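You operate a simulated robot arm through the tools that you are given. There is no shell and no other tool. Be economical: measure what you need, move in short steps, check, and stop when the job is done.

The job below is to be done with a simulated two-armed robot. You get a single attempt, and the scene is never put back.

TASK
Lay the screen film on the grey handheld and smooth out the bubbles.
Fine: use the felt pad, then put it back on its rest. Set down upright: felt pad. What is to be rubbed or washed off counts as gone when no trace of it is left.

Only the result counts: the job must be done as asked and must still hold three seconds after the hand-in. Knocking over, shifting, dropping, spilling or breaking anything else fails it.

THE ROBOT
Two 7-joint arms with fingered hands on one trunk that stands fixed in place. Base frame: the origin is at the foot of the trunk, x ahead of it, y to its left, z up; the work surface is at about z = 75. Lengths are in cm, angles in degrees, forces in N, time in s.
The left shoulder is at [4, 17, 117.1], the right one opposite. With the tool pointing down near the work surface each hand reaches from about 22 to 74 cm from the base axis, measured 20 degrees to its own side. Payload 4 kg a hand.
The TCP of each hand is the grasp point between the finger pads, 2.6 cm short of the fingertips. In the tool frame z runs along the fingers and y along their closing line. The gripper opens to 13.2 cm. The gripper's body begins 7.3 cm behind the TCP. The gripper is a hand of 4 fingers: y runs from the thumb to the fingers, the wrist lies at [0, 0, -22.4] in the tool frame, and closing takes about 1.5 s.
Orientation is told as [roll, pitch, yaw] about the base's x, y, z axes, in that order, counted from this pose: with the fingers straight down and closing along the base's y, the tool's x points along the base's -x, its y along +y and its z along -z.

THE INTERFACE
- The arms move only by the tool step_arm. It takes "left_motion", "right_motion" or both (then of equal length, played together; a hand with none holds still); each is a list of rows, each a list of 7 numbers: the shift along the tool's x, y, z in cm, then the turn, a rotation vector about the tool's x, y, z in degrees, then the opening, from 0 (shut) to 1 (fully open). In form: [[dx, dy, dz, wx, wy, wz, hand], ...]. A call has 1 to 8 rows; each row shifts and turns the commanded pose from where the row before left it, along the tool's axes as they then stand. A row lasts 0.2 s, in which the tool goes at most 5 cm and 8.6 degrees; a call with a longer step from one row to the next is refused whole, and so is a gripper value outside its range. A pose out of reach is approached as far as the arm can. The call stops where the force on the tool passes 40 N (or 10 N more than at its start, if that is more) or the arm is blocked; 0.2 s more then pass. The fingers move at their own pace (about 4.5 cm/s each) and stop on an object; they squeeze with about 25 N. The grip force told is the motor's: it shows also when the fingers shut on nothing. Time passes only in rows, and 0.2 s behind the last, so rows that do not move let the fingers close. The reply holds the time, the measured pose of the TCP, the force on the tool along the base axes, the opening and the grip force, in the units named above and with some noise, with the torque about the TCP (base axes, N m) and any sound that the robot's microphone picked up, and new pictures: "show" is both (left out), scene, wrist or none (wrist: the cameras of the hands that moved).
- Cameras (640 x 400 px; columns grow to the right, rows downward): "scene" is now at [11.33, -4.85, 134.65]; the picture's right is [-0.54, -0.84, 0.00], its down [-0.47, 0.30, -0.83] and it looks along [0.70, -0.45, -0.56] (base axes); focal length 314 px, centre (320, 200). "left" rides on the left gripper at [-6.8, 0.2, -9.7] in its tool frame; the picture's right is [-0.03, -1.00, 0.00], its down [0.82, -0.02, -0.58] and it looks along [0.58, -0.01, 0.82] (tool axes); focal length 270 px, centre (320, 200). "right" rides on the right gripper at [6.8, 0.2, -9.7] in its tool frame; the picture's right is [-0.03, 1.00, 0.00], its down [-0.82, -0.02, -0.58] and it looks along [-0.58, -0.01, 0.82] (tool axes); focal length 270 px, centre (320, 200). There is no depth. A picture from a camera that has moved, and an enlarged one, comes with that camera's place and axes in the base frame and with its lens.
- lift_body(by): slides the trunk up (or, below 0, down) by that many cm; the arms and the scene camera ride with it, the base frame stays. It gives what a move gives, with no picture.
- set_grasp(shape, hand): the hand has 4 fingers and takes this shape, open, in about a second: jaw (thumb against the fingers, like two jaws); tri (thumb and two fingers); tip (a fingertip pinch); poke (one finger out to press); point (the index stretched); flat (the hand flat); cup (the hand cupped); fist (a fist). The gripper value then closes the fingers along that shape, each until it touches; the sizes above hold for jaw. It gives what a move gives, with no picture.
- turn_head(pan, tilt): turns the head with the scene camera to pan (to the left, within 86 degrees either way) and tilt (down, from -29 to 69), counted from straight ahead of the robot. It gives what a move gives, and a new picture of the scene camera.
- enlarge(camera, box): a new picture of the part [left, top, right, bottom] of that camera's present view, enlarged. It takes no simulated time.
- finish_job(): hands the job in; it is judged then, once.

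Go step by step. Nothing tells you positions but the pictures and the camera data: compare them with the known pose of the tool, close in by small moves and look again before you grip or let go. The budget is 120 turns and 200 pictures, counting those below and the enlarged ones. Unless the task says otherwise, let go and move clear before handing in, and close with one line.

The tools are called after "Call:" as a command line: name --argument value ..., lists and objects as JSON in quotes. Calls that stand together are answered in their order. step_arm: Moves the arms, as the interface text tells. Its arguments: {"type":"object","properties":{"left_motion":{"type":"array","items":{"type":"array","items":{"type":"number"}}},"right_motion":{"type":"array","items":{"type":"array","items":{"type":"number"}}},"show":{"type":"string","enum":["both","scene","wrist","none"]}},"required":[]} The other tools are called the same way: lift_body (by) slides the trunk up or down; set_grasp (shape, hand) gives the hand a shape; turn_head (pan, tilt) turns the head that bears the scene camera; enlarge (camera, box) takes an enlarged picture of a part of a camera's view; finish_job () hands the job in.

At the start:

```text
time: 0.0
left_position: [47.16, -0.13, 113.63]
left_ee_rot: [0.0, 0.0, 0.1]
left_contact_force: [-1.3, -0.5, -0.1]
left_torque: [0.01, -0.01, 0.0]
left_width: 13.18
left_grip_force: 0.1
left_shape: jaw
right_position: [36.68, -55.86, 110.01]
right_ee_rot: [0.0, 0.0, 0.0]
right_contact_force: [0.0, 0.9, 1.1]
right_torque: [0.0, -0.01, 0.01]
right_width: 13.19
right_grip_force: 0.0
right_shape: jaw
trunk travel left (down, up): [-40.0, 35.5]
head pan, tilt: [-32.7, 33.7]
```

scene: 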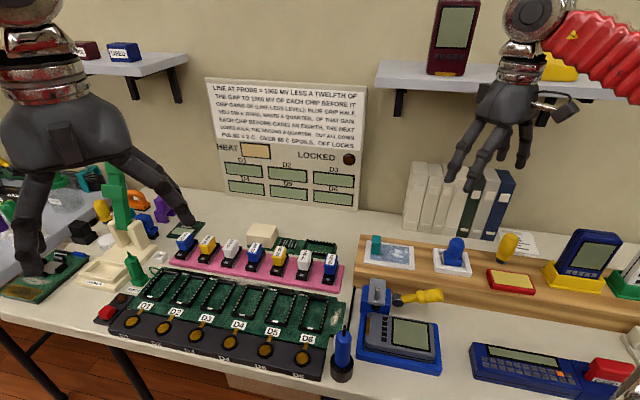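
right: 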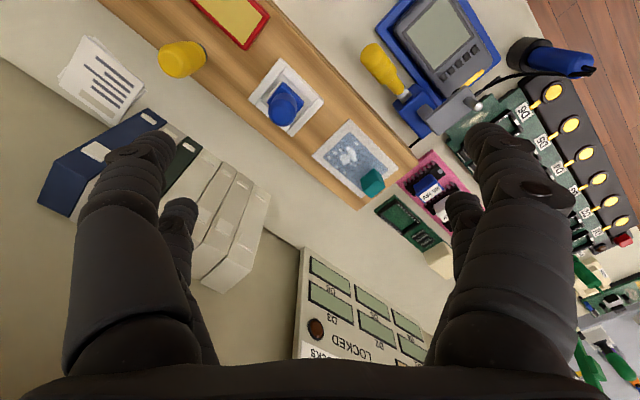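
left: 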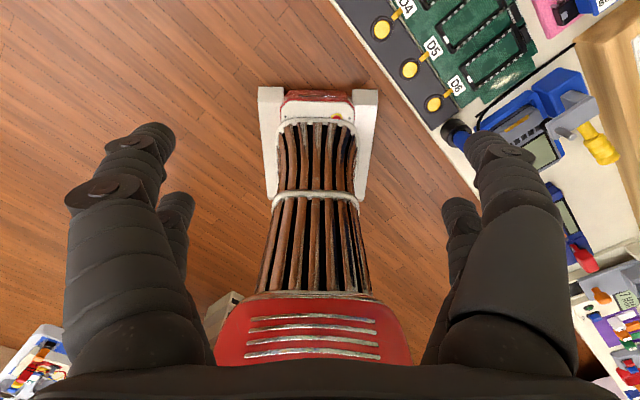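

I see a grey handheld in a blue cradle, a film with a teal tab, and a blue pad on a white rest on a wooden board. I'll look closer first.

Call:
enlarge --camera "scene" --box '[320, 220, 480, 320]'

Call:
enlarge --camera "scene" --box '[320, 280, 480, 380]'

Call:
enlarge --camera "right" --box '[220, 0, 540, 200]'

Call:
enlarge --camera "scene" --box '[460, 200, 640, 400]'

```text
4.00 times, centred on (400, 270) of scene
camera zoom: at [11.33, -4.85, 134.65], right [-0.54, -0.84, 0.0], down [-0.47, 0.3, -0.83], along [0.7, -0.45, -0.56], focal length 1256 px, centre (0, -80)
```

zoom: 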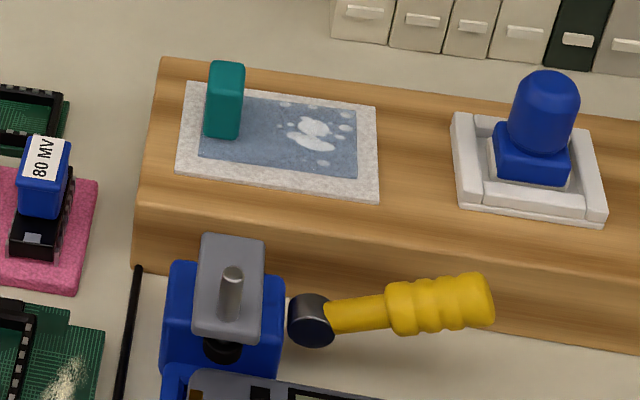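

```text
4.00 times, centred on (400, 330) of scene
camera zoom: at [11.33, -4.85, 134.65], right [-0.54, -0.84, 0.0], down [-0.47, 0.3, -0.83], along [0.7, -0.45, -0.56], focal length 1256 px, centre (0, -320)
```

zoom: 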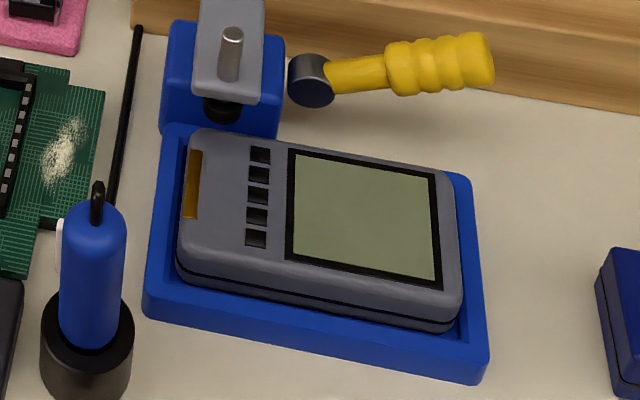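

```text
2.00 times, centred on (380, 100) of right
camera zoom: at [29.67, -55.56, 119.71], right [0.03, 1.0, 0.0], down [0.82, -0.02, 0.58], along [0.58, -0.01, -0.82], focal length 541 px, centre (200, 400)
```

zoom: 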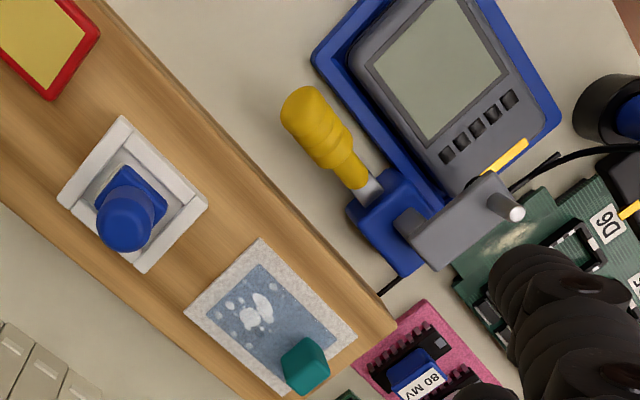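

```text
2.00 times, centred on (550, 300) of scene
camera zoom: at [11.33, -4.85, 134.65], right [-0.54, -0.84, 0.0], down [-0.47, 0.3, -0.83], along [0.7, -0.45, -0.56], focal length 628 px, centre (-140, 0)
```

zoom: 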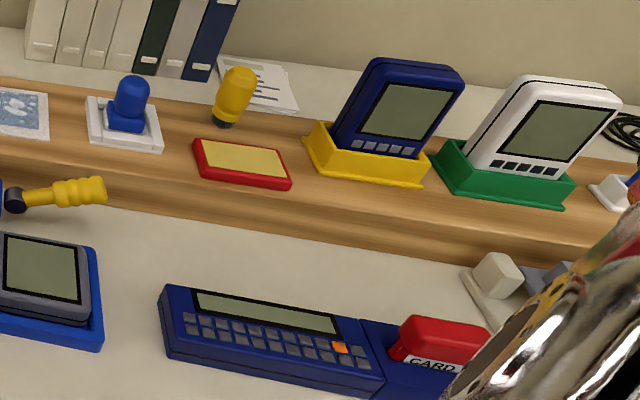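

The tab is at about (52.7,-47.4,82.7), the handheld's screen centre at about (32.6,-40,78) and the pad at about (39.6,-60,85). I'll yaw the right hand -45° to line up with the film and take a look.

Call:
step_arm --right_motion '[[0, 0, 0, 0, 0, 7.5, 1], [0, 0, 0, 0, 0, 7.5, 1], [0, 0, 0, 0, 0, 7.5, 1], [0, 0, 0, 0, 0, 7.5, 1], [0, 0, 0, 0, 0, 7.5, 1], [0, 0, 0, 0, 0, 7.5, 1]]' --show "wrist"

```text
time: 1.4
left_position: [47.16, -0.26, 113.73]
left_ee_rot: [0.0, -0.1, 0.0]
left_contact_force: [0.0, -0.3, 0.1]
left_torque: [0.0, 0.01, 0.03]
left_width: 13.2
left_grip_force: 0.0
left_shape: jaw
right_position: [36.5, -55.76, 110.0]
right_ee_rot: [0.1, -0.1, -45.1]
right_contact_force: [0.1, -0.1, 0.9]
right_torque: [0.01, 0.02, -0.02]
right_width: 13.19
right_grip_force: 0.1
right_shape: jaw
trunk travel left (down, up): [-40.0, 35.5]
head pan, tilt: [-32.7, 33.7]
camera right: at [31.78, -50.77, 119.75], right [0.73, 0.69, 0.0], down [0.56, -0.59, 0.58], along [0.4, -0.42, -0.82], focal length 270 px, centre (320, 200)
```

right: 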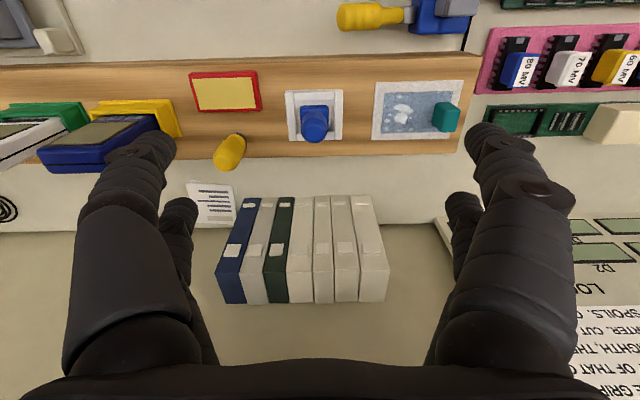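

The hand is now square with the film. I'll move above the tab at z≈95 and check.

Call:
step_arm --right_motion '[[-1.1, 3.47, 2.5, 0, 0, 0, 0.6], [-1.1, 3.47, 2.5, 0, 0, 0, 0.6], [-1.1, 3.47, 2.5, 0, 0, 0, 0.6], [-1.1, 3.47, 2.5, 0, 0, 0, 0.6], [-1.1, 3.47, 2.5, 0, 0, 0, 0.6], [0, 0, 0, 0, 0, 0, 0.6]]'

```text
time: 2.8
left_position: [47.0, -0.25, 113.65]
left_ee_rot: [0.0, 0.0, 0.0]
left_contact_force: [-0.6, 0.3, -0.2]
left_torque: [0.0, -0.02, -0.01]
left_width: 13.21
left_grip_force: 0.1
left_shape: jaw
right_position: [52.76, -47.19, 97.19]
right_ee_rot: [0.2, 0.0, -45.0]
right_contact_force: [0.1, 0.5, -0.2]
right_torque: [-0.03, 0.0, -0.02]
right_width: 7.96
right_grip_force: 0.0
right_shape: jaw
trunk travel left (down, up): [-40.0, 35.5]
head pan, tilt: [-32.7, 33.7]
camera scene: at [11.23, -4.88, 134.67], right [-0.54, -0.84, 0.0], down [-0.47, 0.3, -0.83], along [0.7, -0.45, -0.55], focal length 314 px, centre (320, 200)
camera right: at [48.03, -42.29, 106.96], right [0.72, 0.69, 0.0], down [0.56, -0.59, 0.58], along [0.4, -0.42, -0.82], focal length 270 px, centre (320, 200)
```

scene: 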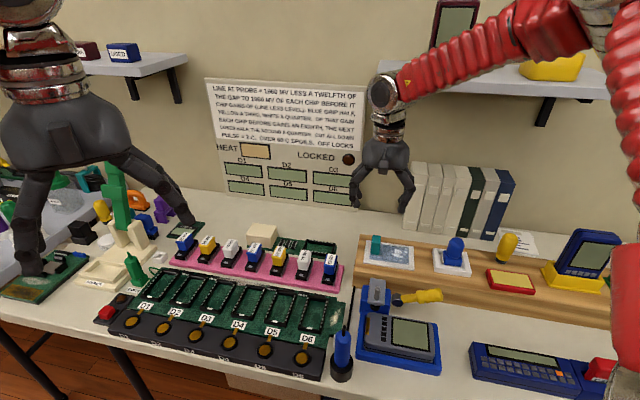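
right: 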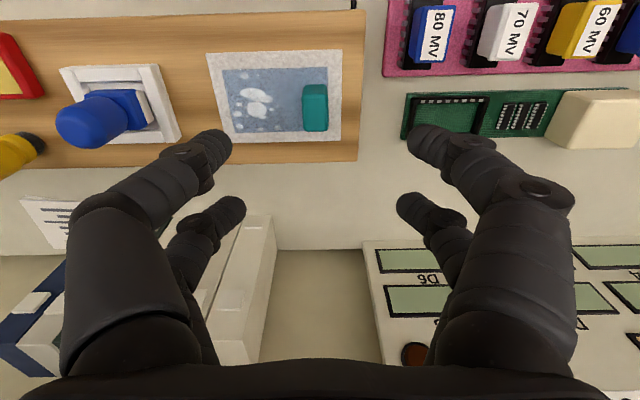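

Call:
enlarge --camera "right" --box '[200, 40, 360, 160]'

```text
3.33 times, centred on (280, 100) of right
camera zoom: at [48.03, -42.29, 106.96], right [0.72, 0.69, 0.0], down [0.56, -0.59, 0.58], along [0.4, -0.42, -0.82], focal length 901 px, centre (453, 533)
```

zoom: 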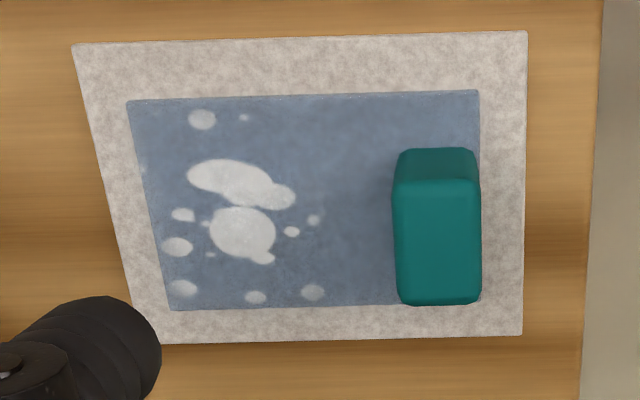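

The tab is 2.2 × 3.1 cm and about 3.4 tall, based at (52.9,-47.9) with the top at z≈83.6. The film is 9.4 × 5.9, centred at (50.3,-50.45). I'll correct the aim and descend partway.

Call:
step_arm --right_motion '[[-0.3, -0.2, 3, 0, 0, 0, 0.45], [-0.3, -0.2, 3, 0, 0, 0, 0.45], [0, 0, 3, 0, 0, 0, 0.45], [0, 0, 0, 0, 0, 0, 0.45]]'

```text
time: 3.8
left_position: [47.21, -0.22, 113.73]
left_ee_rot: [0.1, -0.1, 0.0]
left_contact_force: [-0.4, 0.3, -0.2]
left_torque: [-0.01, -0.04, 0.02]
left_width: 13.2
left_grip_force: 0.1
left_shape: jaw
right_position: [52.63, -48.13, 88.47]
right_ee_rot: [0.1, -0.1, -44.9]
right_contact_force: [0.1, -0.7, 1.1]
right_torque: [-0.01, -0.01, 0.01]
right_width: 5.99
right_grip_force: 0.2
right_shape: jaw
trunk travel left (down, up): [-40.0, 35.5]
head pan, tilt: [-32.7, 33.7]
camera scene: at [11.31, -4.84, 134.66], right [-0.54, -0.84, 0.0], down [-0.47, 0.3, -0.83], along [0.7, -0.45, -0.56], focal length 314 px, centre (320, 200)
camera right: at [47.97, -43.15, 98.15], right [0.72, 0.69, 0.0], down [0.56, -0.59, 0.58], along [0.4, -0.42, -0.82], focal length 270 px, centre (320, 200)
```

scene: 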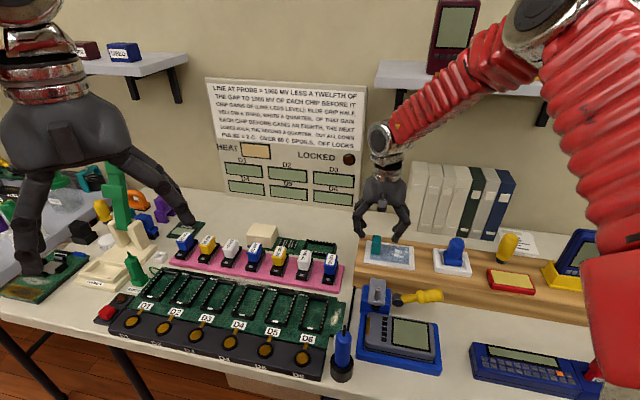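
right: 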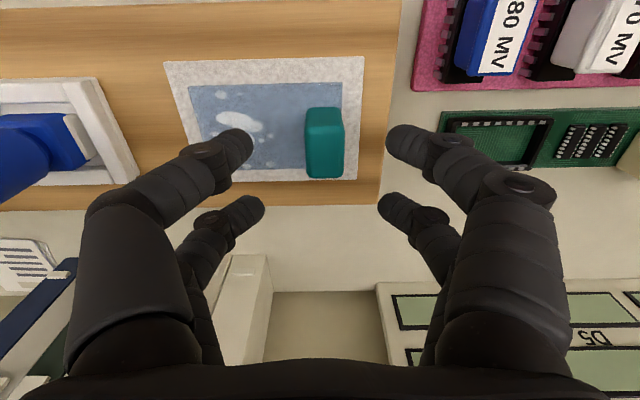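

Call:
step_arm --right_motion '[[0.1, 0.3, 2.4, 0, 0, 0, 0.4], [0, 0, 0, 0, 0, 0, 0.4]]' --show "wrist"

Call:
enlarge --camera "scene" --box '[340, 170, 460, 290]'

```text
time: 4.4
left_position: [47.07, -0.28, 113.72]
left_ee_rot: [0.0, 0.0, 0.0]
left_contact_force: [-0.3, 0.0, 0.2]
left_torque: [-0.03, 0.0, -0.03]
left_width: 13.21
left_grip_force: 0.0
left_shape: jaw
right_position: [52.85, -47.83, 86.07]
right_ee_rot: [-0.1, 0.0, -45.0]
right_contact_force: [0.5, -0.4, -0.3]
right_torque: [0.0, -0.02, -0.02]
right_width: 5.3
right_grip_force: 0.0
right_shape: jaw
trunk travel left (down, up): [-40.0, 35.5]
head pan, tilt: [-32.7, 33.7]
camera right: at [48.07, -42.89, 95.74], right [0.72, 0.69, 0.0], down [0.56, -0.59, 0.58], along [0.4, -0.42, -0.82], focal length 270 px, centre (320, 200)
```

right: 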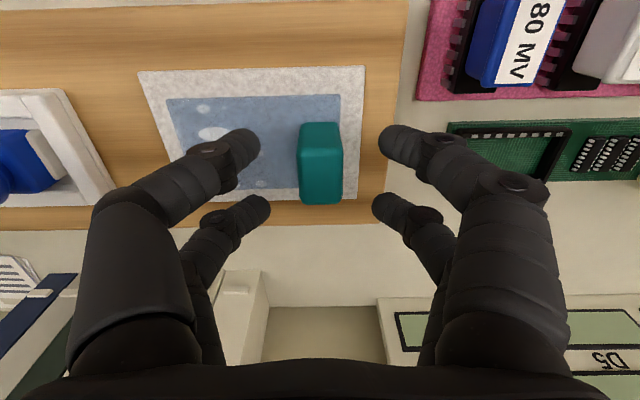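

```text
3.33 times, centred on (400, 230) of scene
camera zoom: at [11.3, -4.84, 134.66], right [-0.54, -0.84, 0.0], down [-0.47, 0.3, -0.83], along [0.7, -0.45, -0.56], focal length 1047 px, centre (53, 100)
```

zoom: 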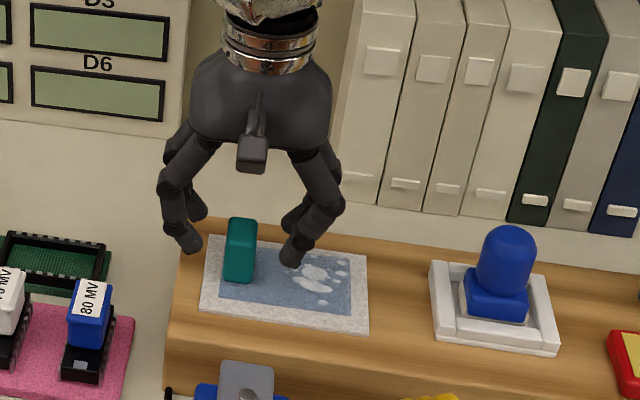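

The fingers come in two pairs about 4 cm apart, wider than the tab. I'll back up and try the fingertip pinch shape.

Call:
step_arm --right_motion '[[0, 0, -3, 0, 0, 0, 0.4], [0, 0, -3, 0, 0, 0, 0.4]]' --show "none"

Call:
set_grasp --shape "tip" --hand "right"

Call:
step_arm --right_motion '[[0, 0, 0, 0, 0, 0, 0.4], [0, 0, 0, 0, 0, 0, 0.4], [0, 0, 0, 0, 0, 0, 0.4]]' --show "wrist"

Call:
enlarge --camera "scene" --box '[340, 150, 460, 270]'

```text
time: 5.0
left_position: [47.12, -0.18, 113.73]
left_ee_rot: [0.0, 0.1, 0.0]
left_contact_force: [1.0, 0.0, -0.4]
left_torque: [0.0, 0.01, 0.01]
left_width: 13.16
left_grip_force: 0.1
left_shape: jaw
right_position: [52.93, -47.94, 92.33]
right_ee_rot: [0.0, 0.1, -45.0]
right_contact_force: [0.4, 0.2, -0.6]
right_torque: [-0.02, -0.03, 0.04]
right_width: 5.31
right_grip_force: 0.1
right_shape: jaw
trunk travel left (down, up): [-40.0, 35.5]
head pan, tilt: [-32.7, 33.7]
```

```text
time: 5.9
left_position: [47.23, -0.19, 113.62]
left_ee_rot: [0.0, 0.1, 0.1]
left_contact_force: [0.5, 0.3, -0.5]
left_torque: [0.0, 0.05, -0.02]
left_width: 13.2
left_grip_force: 0.1
left_shape: jaw
right_position: [52.92, -47.85, 92.05]
right_ee_rot: [0.1, 0.0, -45.1]
right_contact_force: [0.0, -0.6, -0.5]
right_torque: [-0.01, -0.03, 0.01]
right_width: 13.17
right_grip_force: 0.0
right_shape: tip
trunk travel left (down, up): [-40.0, 35.5]
head pan, tilt: [-32.7, 33.7]
```

```text
time: 6.7
left_position: [47.15, -0.15, 113.65]
left_ee_rot: [0.0, 0.0, 0.0]
left_contact_force: [0.3, 1.8, 0.6]
left_torque: [-0.01, -0.01, -0.01]
left_width: 13.16
left_grip_force: 0.0
left_shape: jaw
right_position: [53.04, -47.9, 92.24]
right_ee_rot: [0.0, 0.0, -45.0]
right_contact_force: [-0.1, 0.1, 0.0]
right_torque: [-0.02, 0.0, -0.01]
right_width: 6.21
right_grip_force: 0.1
right_shape: tip
trunk travel left (down, up): [-40.0, 35.5]
head pan, tilt: [-32.7, 33.7]
camera right: at [48.23, -42.9, 101.87], right [0.72, 0.69, 0.0], down [0.56, -0.59, 0.58], along [0.4, -0.42, -0.82], focal length 270 px, centre (320, 200)
```

right: 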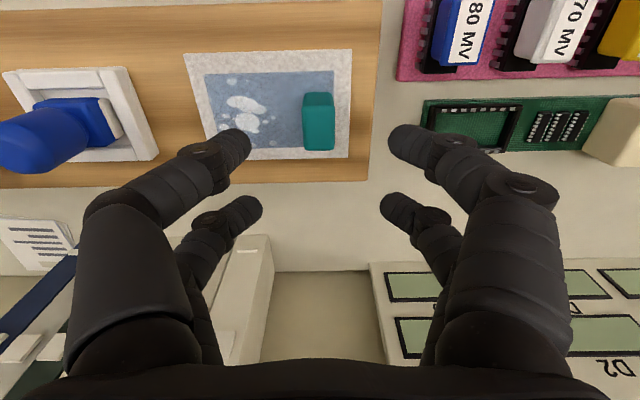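

```text
3.33 times, centred on (400, 210) of scene
camera zoom: at [11.36, -4.85, 134.65], right [-0.54, -0.84, 0.0], down [-0.47, 0.3, -0.83], along [0.7, -0.45, -0.56], focal length 1047 px, centre (53, 167)
```

zoom: 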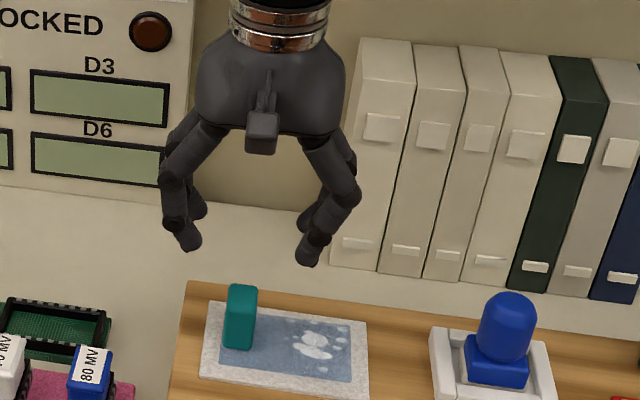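

The shape barely changes, so I'll return to jaw, centre on the tab and descend.

Call:
set_grasp --shape "jaw" --hand "right"

Call:
step_arm --right_motion '[[0, 0, 0, 0, 0, 0, 0.4], [0, 0, 0, 0, 0, 0, 0.4], [0.3, 0, 0, 0, 0, 0, 0.4], [0, 0, 2.5, 0, 0, 0, 0.4], [0, 0, 2.5, 0, 0, 0, 0.4], [0, 0, 2.0, 0, 0, 0, 0.4], [0, 0, 1.3, 0, 0, 0, 0.4], [0, 0, 0, 0, 0, 0, 0.4]]'

Call:
enlarge --camera "scene" --box '[340, 190, 460, 290]'

```text
time: 7.6
left_position: [47.18, -0.23, 113.6]
left_ee_rot: [0.0, 0.0, 0.0]
left_contact_force: [-0.2, -0.2, 0.8]
left_torque: [-0.02, -0.01, -0.03]
left_width: 13.19
left_grip_force: 0.1
left_shape: jaw
right_position: [52.95, -47.88, 92.22]
right_ee_rot: [0.1, 0.0, -45.0]
right_contact_force: [-0.4, 0.2, -0.1]
right_torque: [0.01, 0.01, 0.01]
right_width: 13.2
right_grip_force: 0.0
right_shape: jaw
trunk travel left (down, up): [-40.0, 35.5]
head pan, tilt: [-32.7, 33.7]
```

```text
time: 9.4
left_position: [47.1, -0.26, 113.68]
left_ee_rot: [0.0, 0.0, 0.0]
left_contact_force: [0.3, 1.0, 0.2]
left_torque: [0.02, -0.03, 0.02]
left_width: 13.22
left_grip_force: 0.0
left_shape: jaw
right_position: [52.74, -47.48, 83.9]
right_ee_rot: [0.0, 0.0, -45.1]
right_contact_force: [-0.6, 0.5, -1.3]
right_torque: [0.0, -0.04, 0.0]
right_width: 5.36
right_grip_force: 0.0
right_shape: jaw
trunk travel left (down, up): [-40.0, 35.5]
head pan, tilt: [-32.7, 33.7]
camera scene: at [11.35, -4.84, 134.66], right [-0.54, -0.84, 0.0], down [-0.47, 0.3, -0.83], along [0.7, -0.45, -0.56], focal length 314 px, centre (320, 200)
camera right: at [48.1, -42.63, 93.6], right [0.72, 0.69, 0.0], down [0.56, -0.59, 0.58], along [0.4, -0.42, -0.82], focal length 270 px, centre (320, 200)
```

scene: 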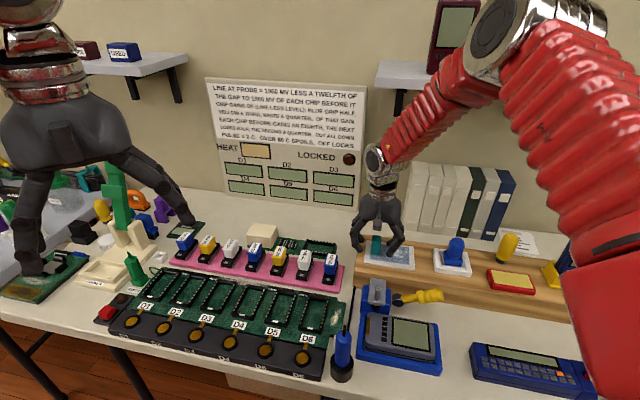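
right: 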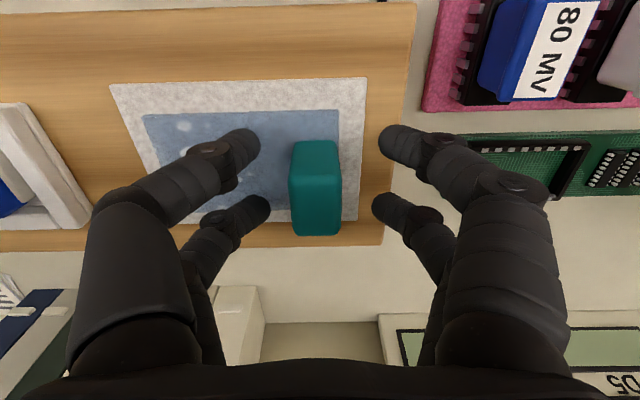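

```text
4.00 times, centred on (400, 240) of scene
camera zoom: at [11.35, -4.84, 134.66], right [-0.54, -0.84, 0.0], down [-0.47, 0.3, -0.83], along [0.7, -0.45, -0.56], focal length 1256 px, centre (0, 40)
```

zoom: 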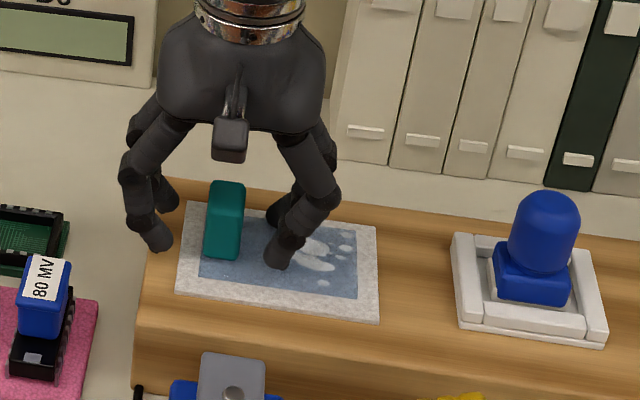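

The tab is centred between the fingers, so I'll close.

Call:
step_arm --right_motion '[[0, 0, 0.3, 0, 0, 0, 0.25], [0, 0, 0, 0, 0, 0, 0.1], [0, 0, 0, 0, 0, 0, 0], [0, 0, 0, 0, 0, 0, 0], [0, 0, 0, 0, 0, 0, 0]]' --show "wrist"

```text
time: 10.6
left_position: [47.18, -0.22, 113.58]
left_ee_rot: [0.0, 0.2, -0.1]
left_contact_force: [0.1, 0.0, -0.4]
left_torque: [0.04, 0.0, 0.03]
left_width: 13.2
left_grip_force: 0.0
left_shape: jaw
right_position: [52.89, -47.54, 83.61]
right_ee_rot: [-0.1, 0.0, -45.0]
right_contact_force: [2.2, 2.0, 0.4]
right_torque: [0.01, 0.06, 0.01]
right_width: 1.49
right_grip_force: 25.1
right_shape: jaw
trunk travel left (down, up): [-40.0, 35.5]
head pan, tilt: [-32.7, 33.7]
camera right: at [48.13, -42.6, 93.31], right [0.72, 0.69, 0.0], down [0.56, -0.59, 0.58], along [0.4, -0.42, -0.82], focal length 270 px, centre (320, 200)
```

right: 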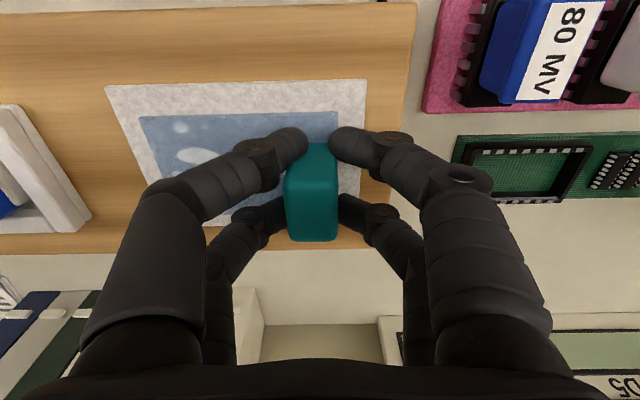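

Gripped. Now I'll lift.

Call:
step_arm --right_motion '[[0, 0, -1, 0, 0, 0, 0], [0, 0, -2, 0, 0, 0, 0], [0, 0, -3, 0, 0, 0, 0], [0, 0, -3, 0, 0, 0, 0], [0, 0, -3, 0, 0, 0, 0]]'

```text
time: 11.8
left_position: [47.09, -0.2, 113.57]
left_ee_rot: [0.0, 0.0, 0.1]
left_contact_force: [0.0, -0.6, 0.7]
left_torque: [-0.02, 0.04, 0.0]
left_width: 13.2
left_grip_force: 0.0
left_shape: jaw
right_position: [52.69, -47.36, 95.7]
right_ee_rot: [0.1, 0.0, -45.0]
right_contact_force: [0.2, 0.3, -0.2]
right_torque: [-0.01, -0.01, 0.02]
right_width: 1.42
right_grip_force: 25.1
right_shape: jaw
trunk travel left (down, up): [-40.0, 35.5]
head pan, tilt: [-32.7, 33.7]
camera scene: at [11.3, -4.82, 134.66], right [-0.54, -0.84, 0.0], down [-0.47, 0.3, -0.83], along [0.7, -0.45, -0.56], focal length 314 px, centre (320, 200)
camera right: at [47.99, -42.58, 105.36], right [0.72, 0.69, 0.0], down [0.56, -0.59, 0.58], along [0.4, -0.42, -0.82], focal length 270 px, centre (320, 200)
```

scene: 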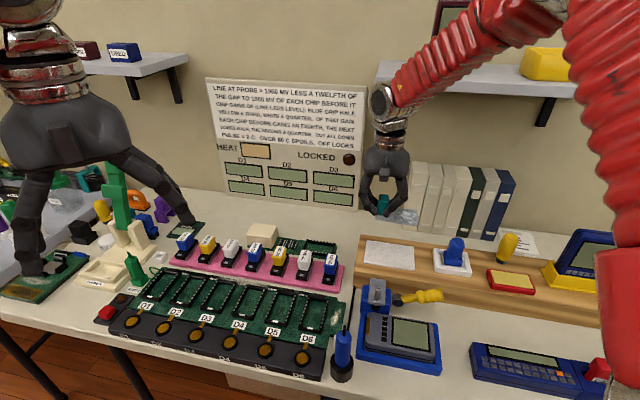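
right: 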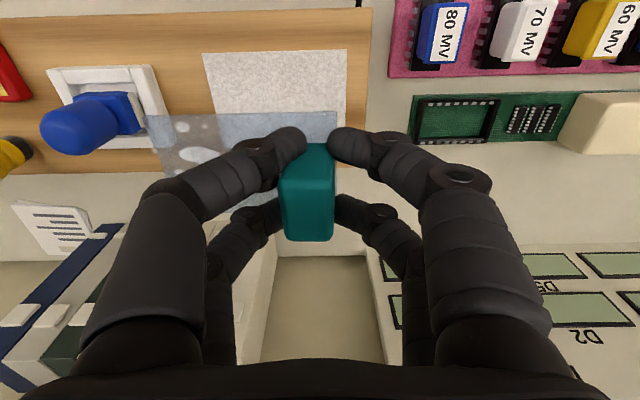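

The film came up cleanly. It is about 9.2 × 5.9, with its centre at TCP + (-2.55,-2.88). I'll move toward the handheld, staying high, and look at it with the wrist camera.

Call:
step_arm --right_motion '[[3, -1.3, -0.8, 0, 0, 0, 0], [3, -1.3, -0.8, 0, 0, 0, 0], [3, -1.3, -0.8, 0, 0, 0, 0], [3, -1.3, -0.8, 0, 0, 0, 0], [0, 0, 0, 0, 0, 0, 0]]'

Call:
enlarge --camera "right" --box '[100, 0, 420, 200]'

```text
time: 13.0
left_position: [47.18, -0.09, 113.64]
left_ee_rot: [0.0, 0.2, 0.0]
left_contact_force: [-0.8, 0.6, 0.1]
left_torque: [-0.01, 0.03, 0.01]
left_width: 13.19
left_grip_force: 0.0
left_shape: jaw
right_position: [40.75, -42.66, 98.7]
right_ee_rot: [0.0, 0.1, -44.9]
right_contact_force: [-0.3, 0.1, -0.6]
right_torque: [0.01, 0.03, 0.01]
right_width: 1.42
right_grip_force: 25.1
right_shape: jaw
trunk travel left (down, up): [-40.0, 35.5]
head pan, tilt: [-32.7, 33.7]
camera scene: at [11.41, -4.86, 134.64], right [-0.54, -0.84, 0.0], down [-0.47, 0.3, -0.83], along [0.7, -0.45, -0.56], focal length 314 px, centre (320, 200)
camera right: at [35.97, -37.73, 108.32], right [0.72, 0.69, 0.0], down [0.56, -0.59, 0.58], along [0.4, -0.42, -0.82], focal length 270 px, centre (320, 200)
```

scene: 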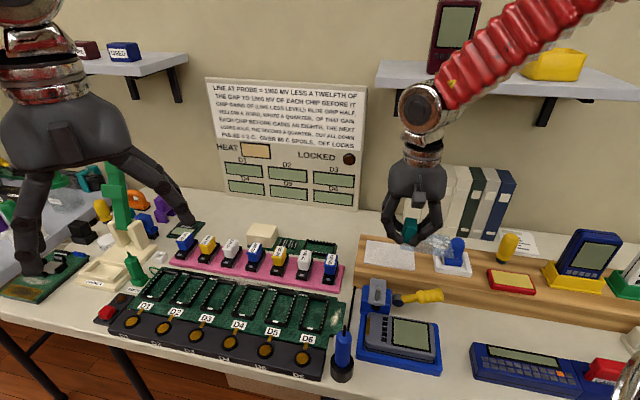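
right: 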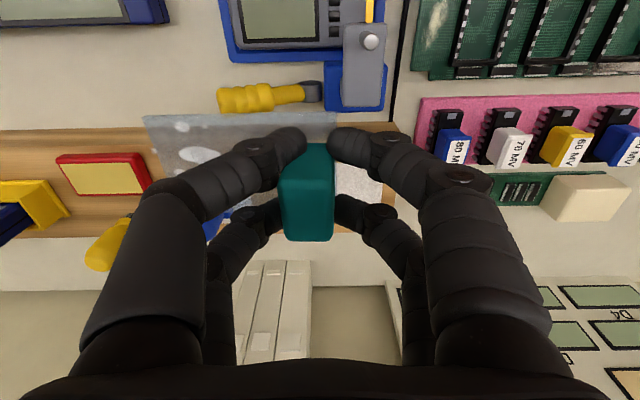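

```text
2.00 times, centred on (260, 100) of right
camera zoom: at [35.97, -37.73, 108.32], right [0.72, 0.69, 0.0], down [0.56, -0.59, 0.58], along [0.4, -0.42, -0.82], focal length 541 px, centre (440, 400)
```

zoom: 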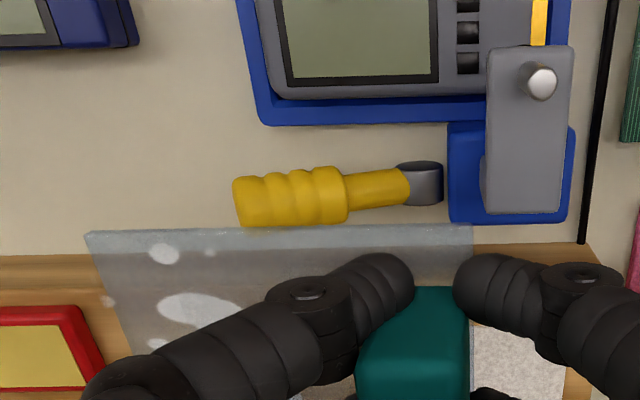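

Call:
enlarge --camera "scene" --box '[350, 270, 400, 320]'

Call:
enlarge --camera "right" --box '[200, 0, 400, 125]'

```text
8.00 times, centred on (375, 295) of scene
camera zoom: at [11.41, -4.86, 134.64], right [-0.54, -0.84, 0.0], down [-0.47, 0.3, -0.83], along [0.7, -0.45, -0.56], focal length 2513 px, centre (-120, -560)
```

zoom: 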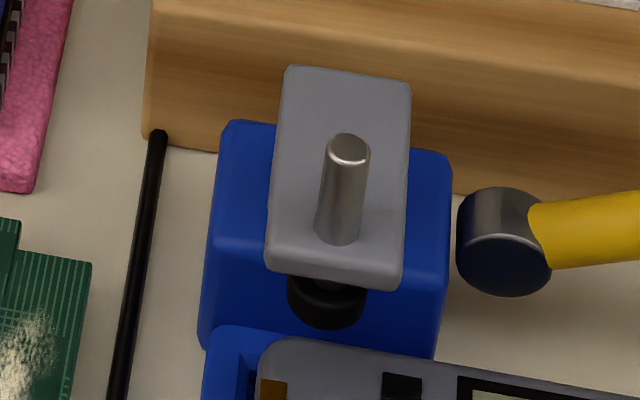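

```text
3.20 times, centred on (300, 62) of right
camera zoom: at [35.97, -37.73, 108.32], right [0.72, 0.69, 0.0], down [0.56, -0.59, 0.58], along [0.4, -0.42, -0.82], focal length 865 px, centre (384, 640)
```

zoom: 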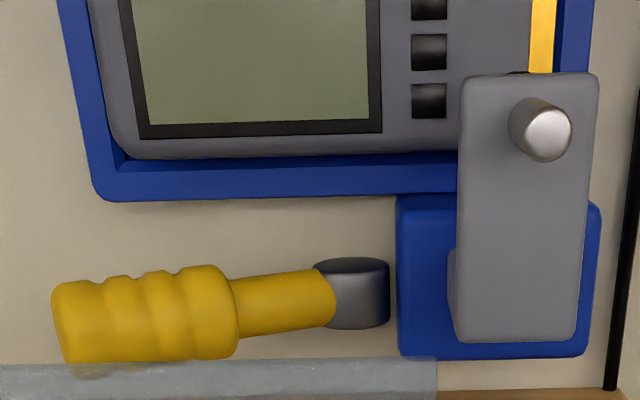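

Call:
enlarge --camera "right" --box '[220, 100, 420, 260]'

Call:
enlarge --camera "scene" --box '[370, 150, 470, 270]'

```text
2.50 times, centred on (320, 180) of right
camera zoom: at [35.97, -37.73, 108.32], right [0.72, 0.69, 0.0], down [0.56, -0.59, 0.58], along [0.4, -0.42, -0.82], focal length 676 px, centre (320, 250)
```

zoom: 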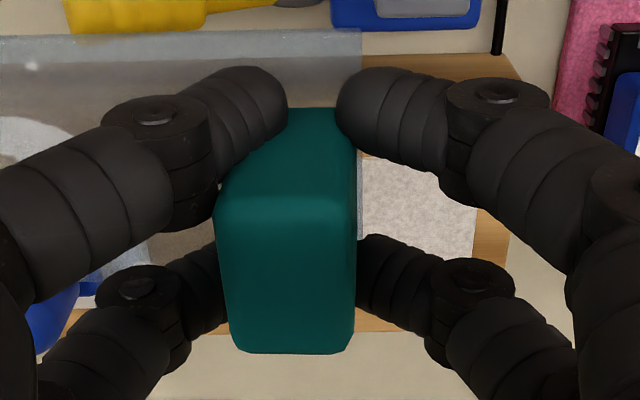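

```text
3.33 times, centred on (420, 210) of scene
camera zoom: at [11.41, -4.86, 134.64], right [-0.54, -0.84, 0.0], down [-0.47, 0.3, -0.83], along [0.7, -0.45, -0.56], focal length 1047 px, centre (-13, 167)
```

zoom: 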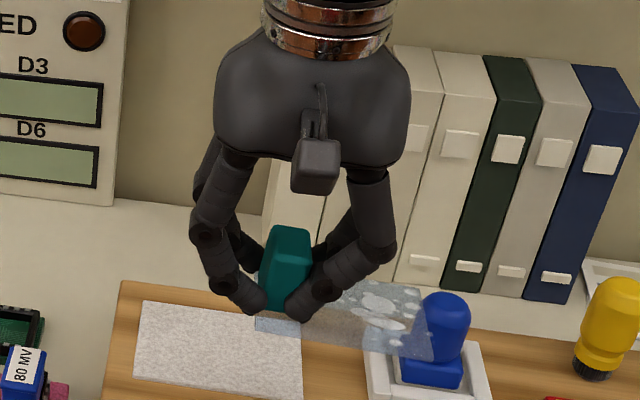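

The hold-down arm beside the handheld (long 0.5–3.6, s ≥ 53.2) would foul the far finger pair. I'll put the film back on its liner and regrip the tab with the hand shifted about 2.3 cm away from the clamp side.

Call:
step_arm --right_motion '[[-3, 1.3, 0.8, 0, 0, 0, 0], [-3, 1.3, 0.8, 0, 0, 0, 0], [-3, 1.3, 0.8, 0, 0, 0, 0], [-3, 1.3, 0.8, 0, 0, 0, 0], [0, 0, 3, 0, 0, 0, 0], [0, 0, 3, 0, 0, 0, 0], [0, 0, 3, 0, 0, 0, 0], [0, 0, 0, 0, 0, 0, 0]]'

```text
time: 14.8
left_position: [47.21, -0.28, 113.65]
left_ee_rot: [0.1, 0.0, 0.0]
left_contact_force: [-0.5, -0.7, 0.1]
left_torque: [0.01, 0.05, 0.04]
left_width: 13.19
left_grip_force: 0.0
left_shape: jaw
right_position: [52.88, -47.4, 86.69]
right_ee_rot: [0.0, 0.0, -44.9]
right_contact_force: [0.5, -0.2, -0.6]
right_torque: [0.02, -0.03, 0.01]
right_width: 1.42
right_grip_force: 24.6
right_shape: jaw
trunk travel left (down, up): [-40.0, 35.5]
head pan, tilt: [-32.7, 33.7]
camera scene: at [11.33, -4.83, 134.66], right [-0.54, -0.84, 0.0], down [-0.47, 0.3, -0.83], along [0.7, -0.45, -0.56], focal length 314 px, centre (320, 200)
camera right: at [48.16, -42.47, 96.35], right [0.72, 0.69, 0.0], down [0.56, -0.59, 0.58], along [0.4, -0.42, -0.82], focal length 270 px, centre (320, 200)
```

scene: 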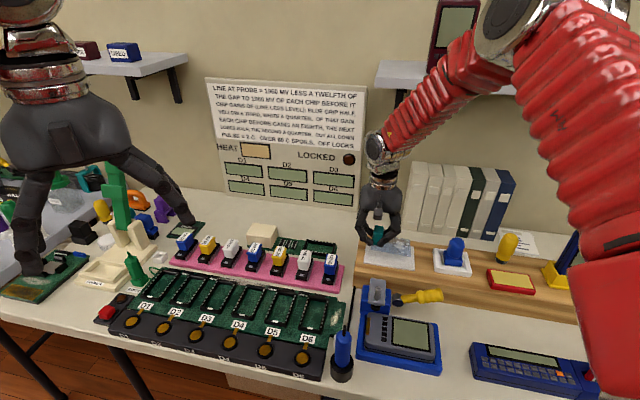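
right: 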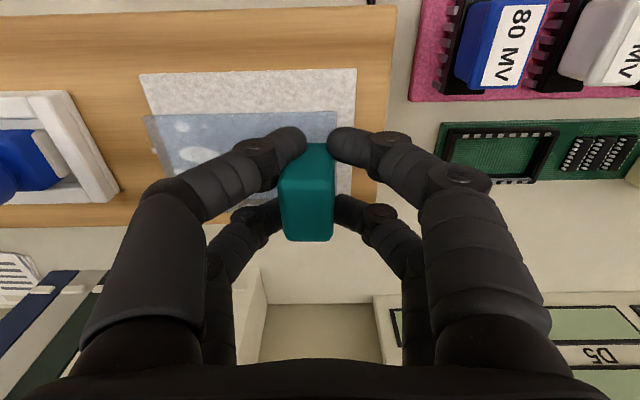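

Call:
step_arm --right_motion '[[0, 0, 1.5, 0, 0, 0, 0], [0, 0, 1.2, 0, 0, 0, 0], [0, 0, 0.2, 0, 0, 0, 0], [0, 0, 0, 0, 0, 0, 0]]' --show "none"

```text
time: 15.8
left_position: [47.14, -0.19, 113.54]
left_ee_rot: [0.0, 0.0, 0.1]
left_contact_force: [0.0, 0.8, 1.0]
left_torque: [0.0, 0.01, 0.0]
left_width: 13.17
left_grip_force: 0.0
left_shape: jaw
right_position: [52.75, -47.44, 83.83]
right_ee_rot: [0.0, 0.0, -45.0]
right_contact_force: [-0.1, 1.5, 5.3]
right_torque: [-0.16, 0.2, -0.05]
right_width: 1.4
right_grip_force: 25.2
right_shape: jaw
trunk travel left (down, up): [-40.0, 35.5]
head pan, tilt: [-32.7, 33.7]
```

The film is touching the liner. I'll open, slide +2.3 in tool x and look.

Call:
step_arm --right_motion '[[0, 0, 0, 0, 0, 0, 0.35], [0, 0, 0, 0, 0, 0, 0.35], [0, 0, -0.2, 0, 0, 0, 0.35], [0, 0, -0.2, 0, 0, 0, 0.35], [1.2, 0, 0, 0, 0, 0, 0.35], [1.1, 0, 0, 0, 0, 0, 0.35], [0, 0, 0, 0, 0, 0, 0.35]]'

Call:
enlarge --camera "right" --box '[160, 80, 480, 280]'

```text
time: 17.4
left_position: [47.24, -0.16, 113.58]
left_ee_rot: [0.0, 0.1, 0.0]
left_contact_force: [-0.1, 0.5, 0.4]
left_torque: [-0.03, 0.01, -0.01]
left_width: 13.19
left_grip_force: 0.0
left_shape: jaw
right_position: [51.06, -45.83, 83.94]
right_ee_rot: [0.0, 0.0, -45.0]
right_contact_force: [-0.4, -0.4, 0.4]
right_torque: [-0.01, 0.01, 0.01]
right_width: 4.56
right_grip_force: 0.1
right_shape: jaw
trunk travel left (down, up): [-40.0, 35.5]
head pan, tilt: [-32.7, 33.7]
camera scene: at [11.37, -4.85, 134.65], right [-0.54, -0.84, 0.0], down [-0.47, 0.3, -0.83], along [0.7, -0.45, -0.56], focal length 314 px, centre (320, 200)
camera right: at [46.39, -40.91, 93.72], right [0.72, 0.69, 0.0], down [0.56, -0.59, 0.58], along [0.4, -0.42, -0.82], focal length 270 px, centre (320, 200)
```

scene: 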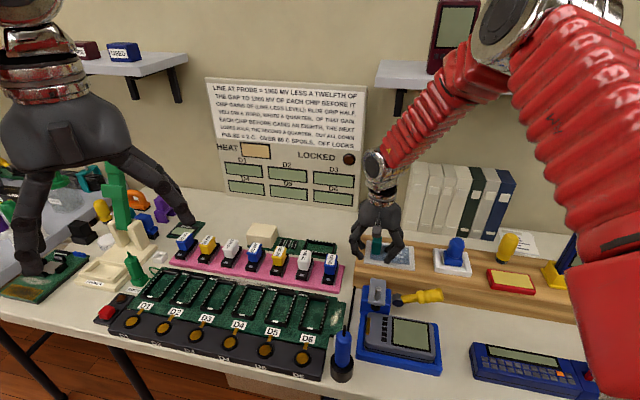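
right: 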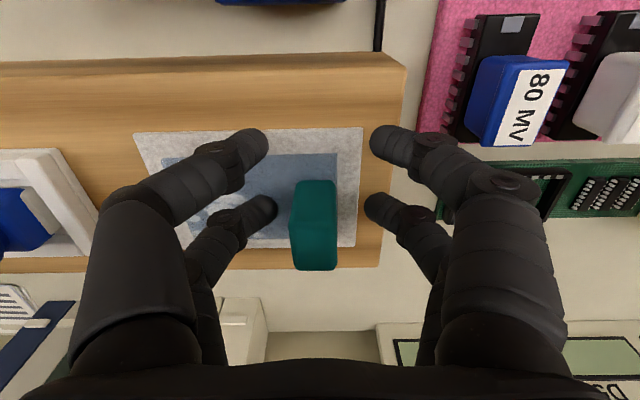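

```text
2.00 times, centred on (320, 180) of right
camera zoom: at [46.39, -40.91, 93.72], right [0.72, 0.69, 0.0], down [0.56, -0.59, 0.58], along [0.4, -0.42, -0.82], focal length 541 px, centre (320, 240)
```

zoom: 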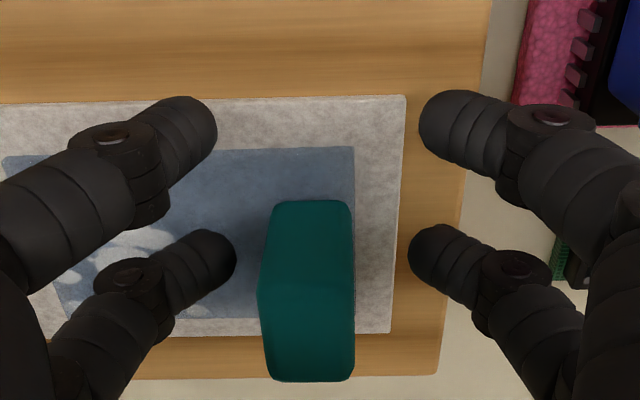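

The film is back on its liner and the far finger pair lines up with the tab's middle. I'll nudge and close.

Call:
step_arm --right_motion '[[0, -0.2, 0.2, 0, 0, 0, 0.35], [0, 0, 0, 0, 0, 0, 0.2], [0, 0, 0, 0, 0, 0, 0.1], [0, 0, 0, 0, 0, 0, 0], [0, 0, 0, 0, 0, 0, 0], [0, 0, 0, 0, 0, 0, 0]]' --show "wrist"

Call:
enlarge --camera "right" --box '[160, 80, 480, 280]'

```text
time: 18.8
left_position: [47.16, -0.15, 113.56]
left_ee_rot: [0.0, 0.2, 0.0]
left_contact_force: [-0.1, 0.2, -0.1]
left_torque: [0.01, 0.01, -0.05]
left_width: 13.19
left_grip_force: 0.1
left_shape: jaw
right_position: [50.94, -45.94, 83.94]
right_ee_rot: [0.0, 0.1, -45.0]
right_contact_force: [0.4, -0.4, -1.0]
right_torque: [-0.01, 0.03, -0.02]
right_width: 0.01
right_grip_force: 25.4
right_shape: jaw
trunk travel left (down, up): [-40.0, 35.5]
head pan, tilt: [-32.7, 33.7]
camera right: at [46.27, -41.07, 93.53], right [0.72, 0.69, 0.0], down [0.56, -0.59, 0.58], along [0.4, -0.42, -0.82], focal length 270 px, centre (320, 200)
```

right: 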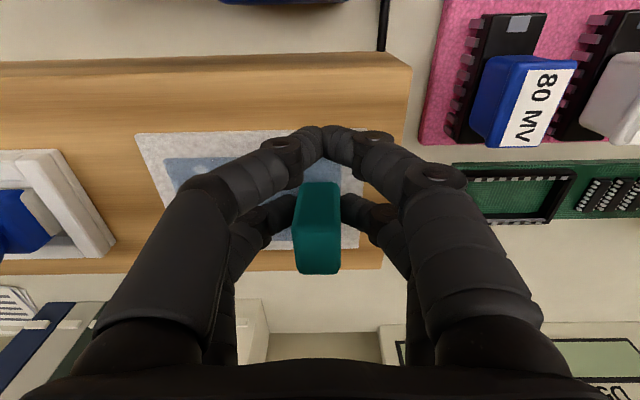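

```text
2.00 times, centred on (320, 180) of right
camera zoom: at [46.27, -41.07, 93.53], right [0.72, 0.69, 0.0], down [0.56, -0.59, 0.58], along [0.4, -0.42, -0.82], focal length 541 px, centre (320, 240)
```

zoom: 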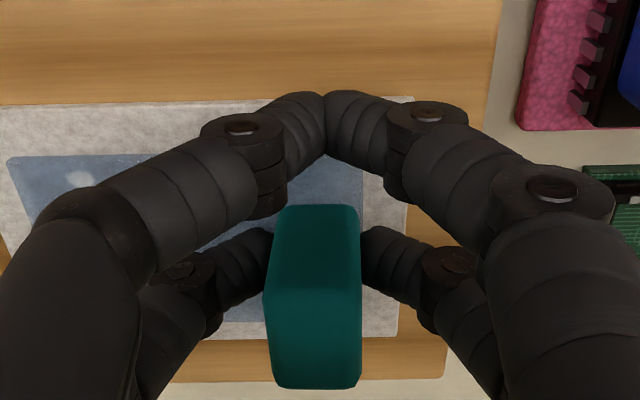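

The near pair closed on nothing, while the far pair appears to hold the tab. I'll test with a small lift.

Call:
step_arm --right_motion '[[0, 0, -1, 0, 0, 0, 0], [0, 0, -2, 0, 0, 0, 0], [0, 0, -3, 0, 0, 0, 0], [0, 0, -3, 0, 0, 0, 0], [0, 0, -3, 0, 0, 0, 0], [0, 0, 0, 0, 0, 0, 0]]'

Call:
enlarge --camera "right" --box '[80, 60, 400, 260]'

```text
time: 20.2
left_position: [47.3, -0.25, 113.6]
left_ee_rot: [-0.1, 0.1, 0.0]
left_contact_force: [-0.2, -0.3, 0.8]
left_torque: [-0.01, 0.0, -0.01]
left_width: 13.19
left_grip_force: 0.1
left_shape: jaw
right_position: [51.0, -46.14, 95.81]
right_ee_rot: [-0.1, 0.0, -45.1]
right_contact_force: [0.9, 0.1, 0.2]
right_torque: [-0.01, 0.02, 0.0]
right_width: 0.0
right_grip_force: 25.3
right_shape: jaw
trunk travel left (down, up): [-40.0, 35.5]
head pan, tilt: [-32.7, 33.7]
camera scene: at [11.4, -4.86, 134.64], right [-0.54, -0.84, 0.0], down [-0.47, 0.3, -0.83], along [0.7, -0.45, -0.56], focal length 314 px, centre (320, 200)
camera right: at [46.27, -41.2, 105.56], right [0.72, 0.69, 0.0], down [0.56, -0.59, 0.58], along [0.4, -0.42, -0.82], focal length 270 px, centre (320, 200)
```

scene: 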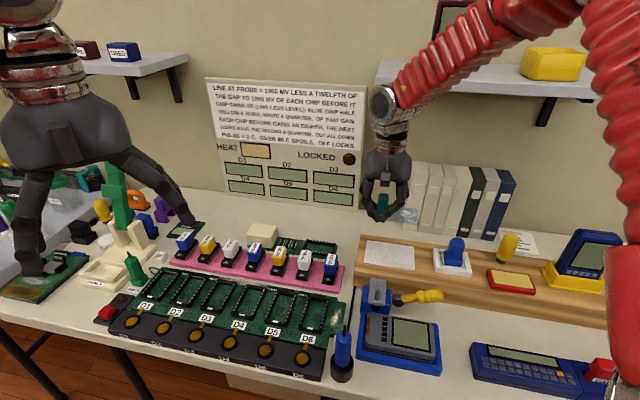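
right: 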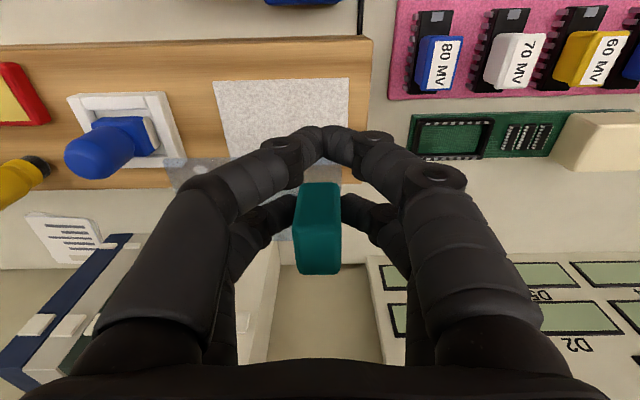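

```text
2.00 times, centred on (240, 160) of right
camera zoom: at [46.27, -41.2, 105.56], right [0.72, 0.69, 0.0], down [0.56, -0.59, 0.58], along [0.4, -0.42, -0.82], focal length 541 px, centre (480, 280)
```

zoom: 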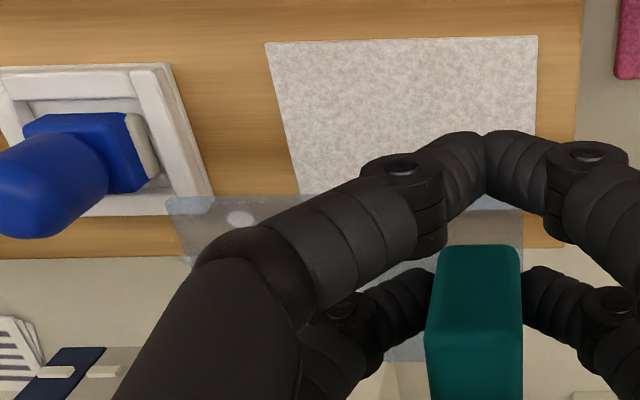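

Call:
enlarge --camera "scene" --box '[350, 160, 430, 240]'

```text
5.00 times, centred on (390, 200) of scene
camera zoom: at [11.4, -4.86, 134.64], right [-0.54, -0.84, 0.0], down [-0.47, 0.3, -0.83], along [0.7, -0.45, -0.56], focal length 1570 px, centre (-30, 200)
```

zoom: 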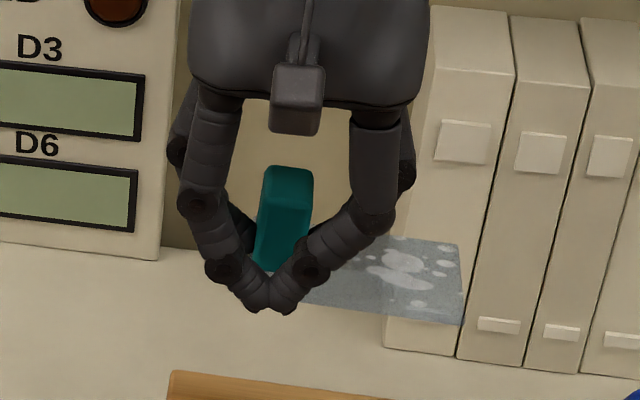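

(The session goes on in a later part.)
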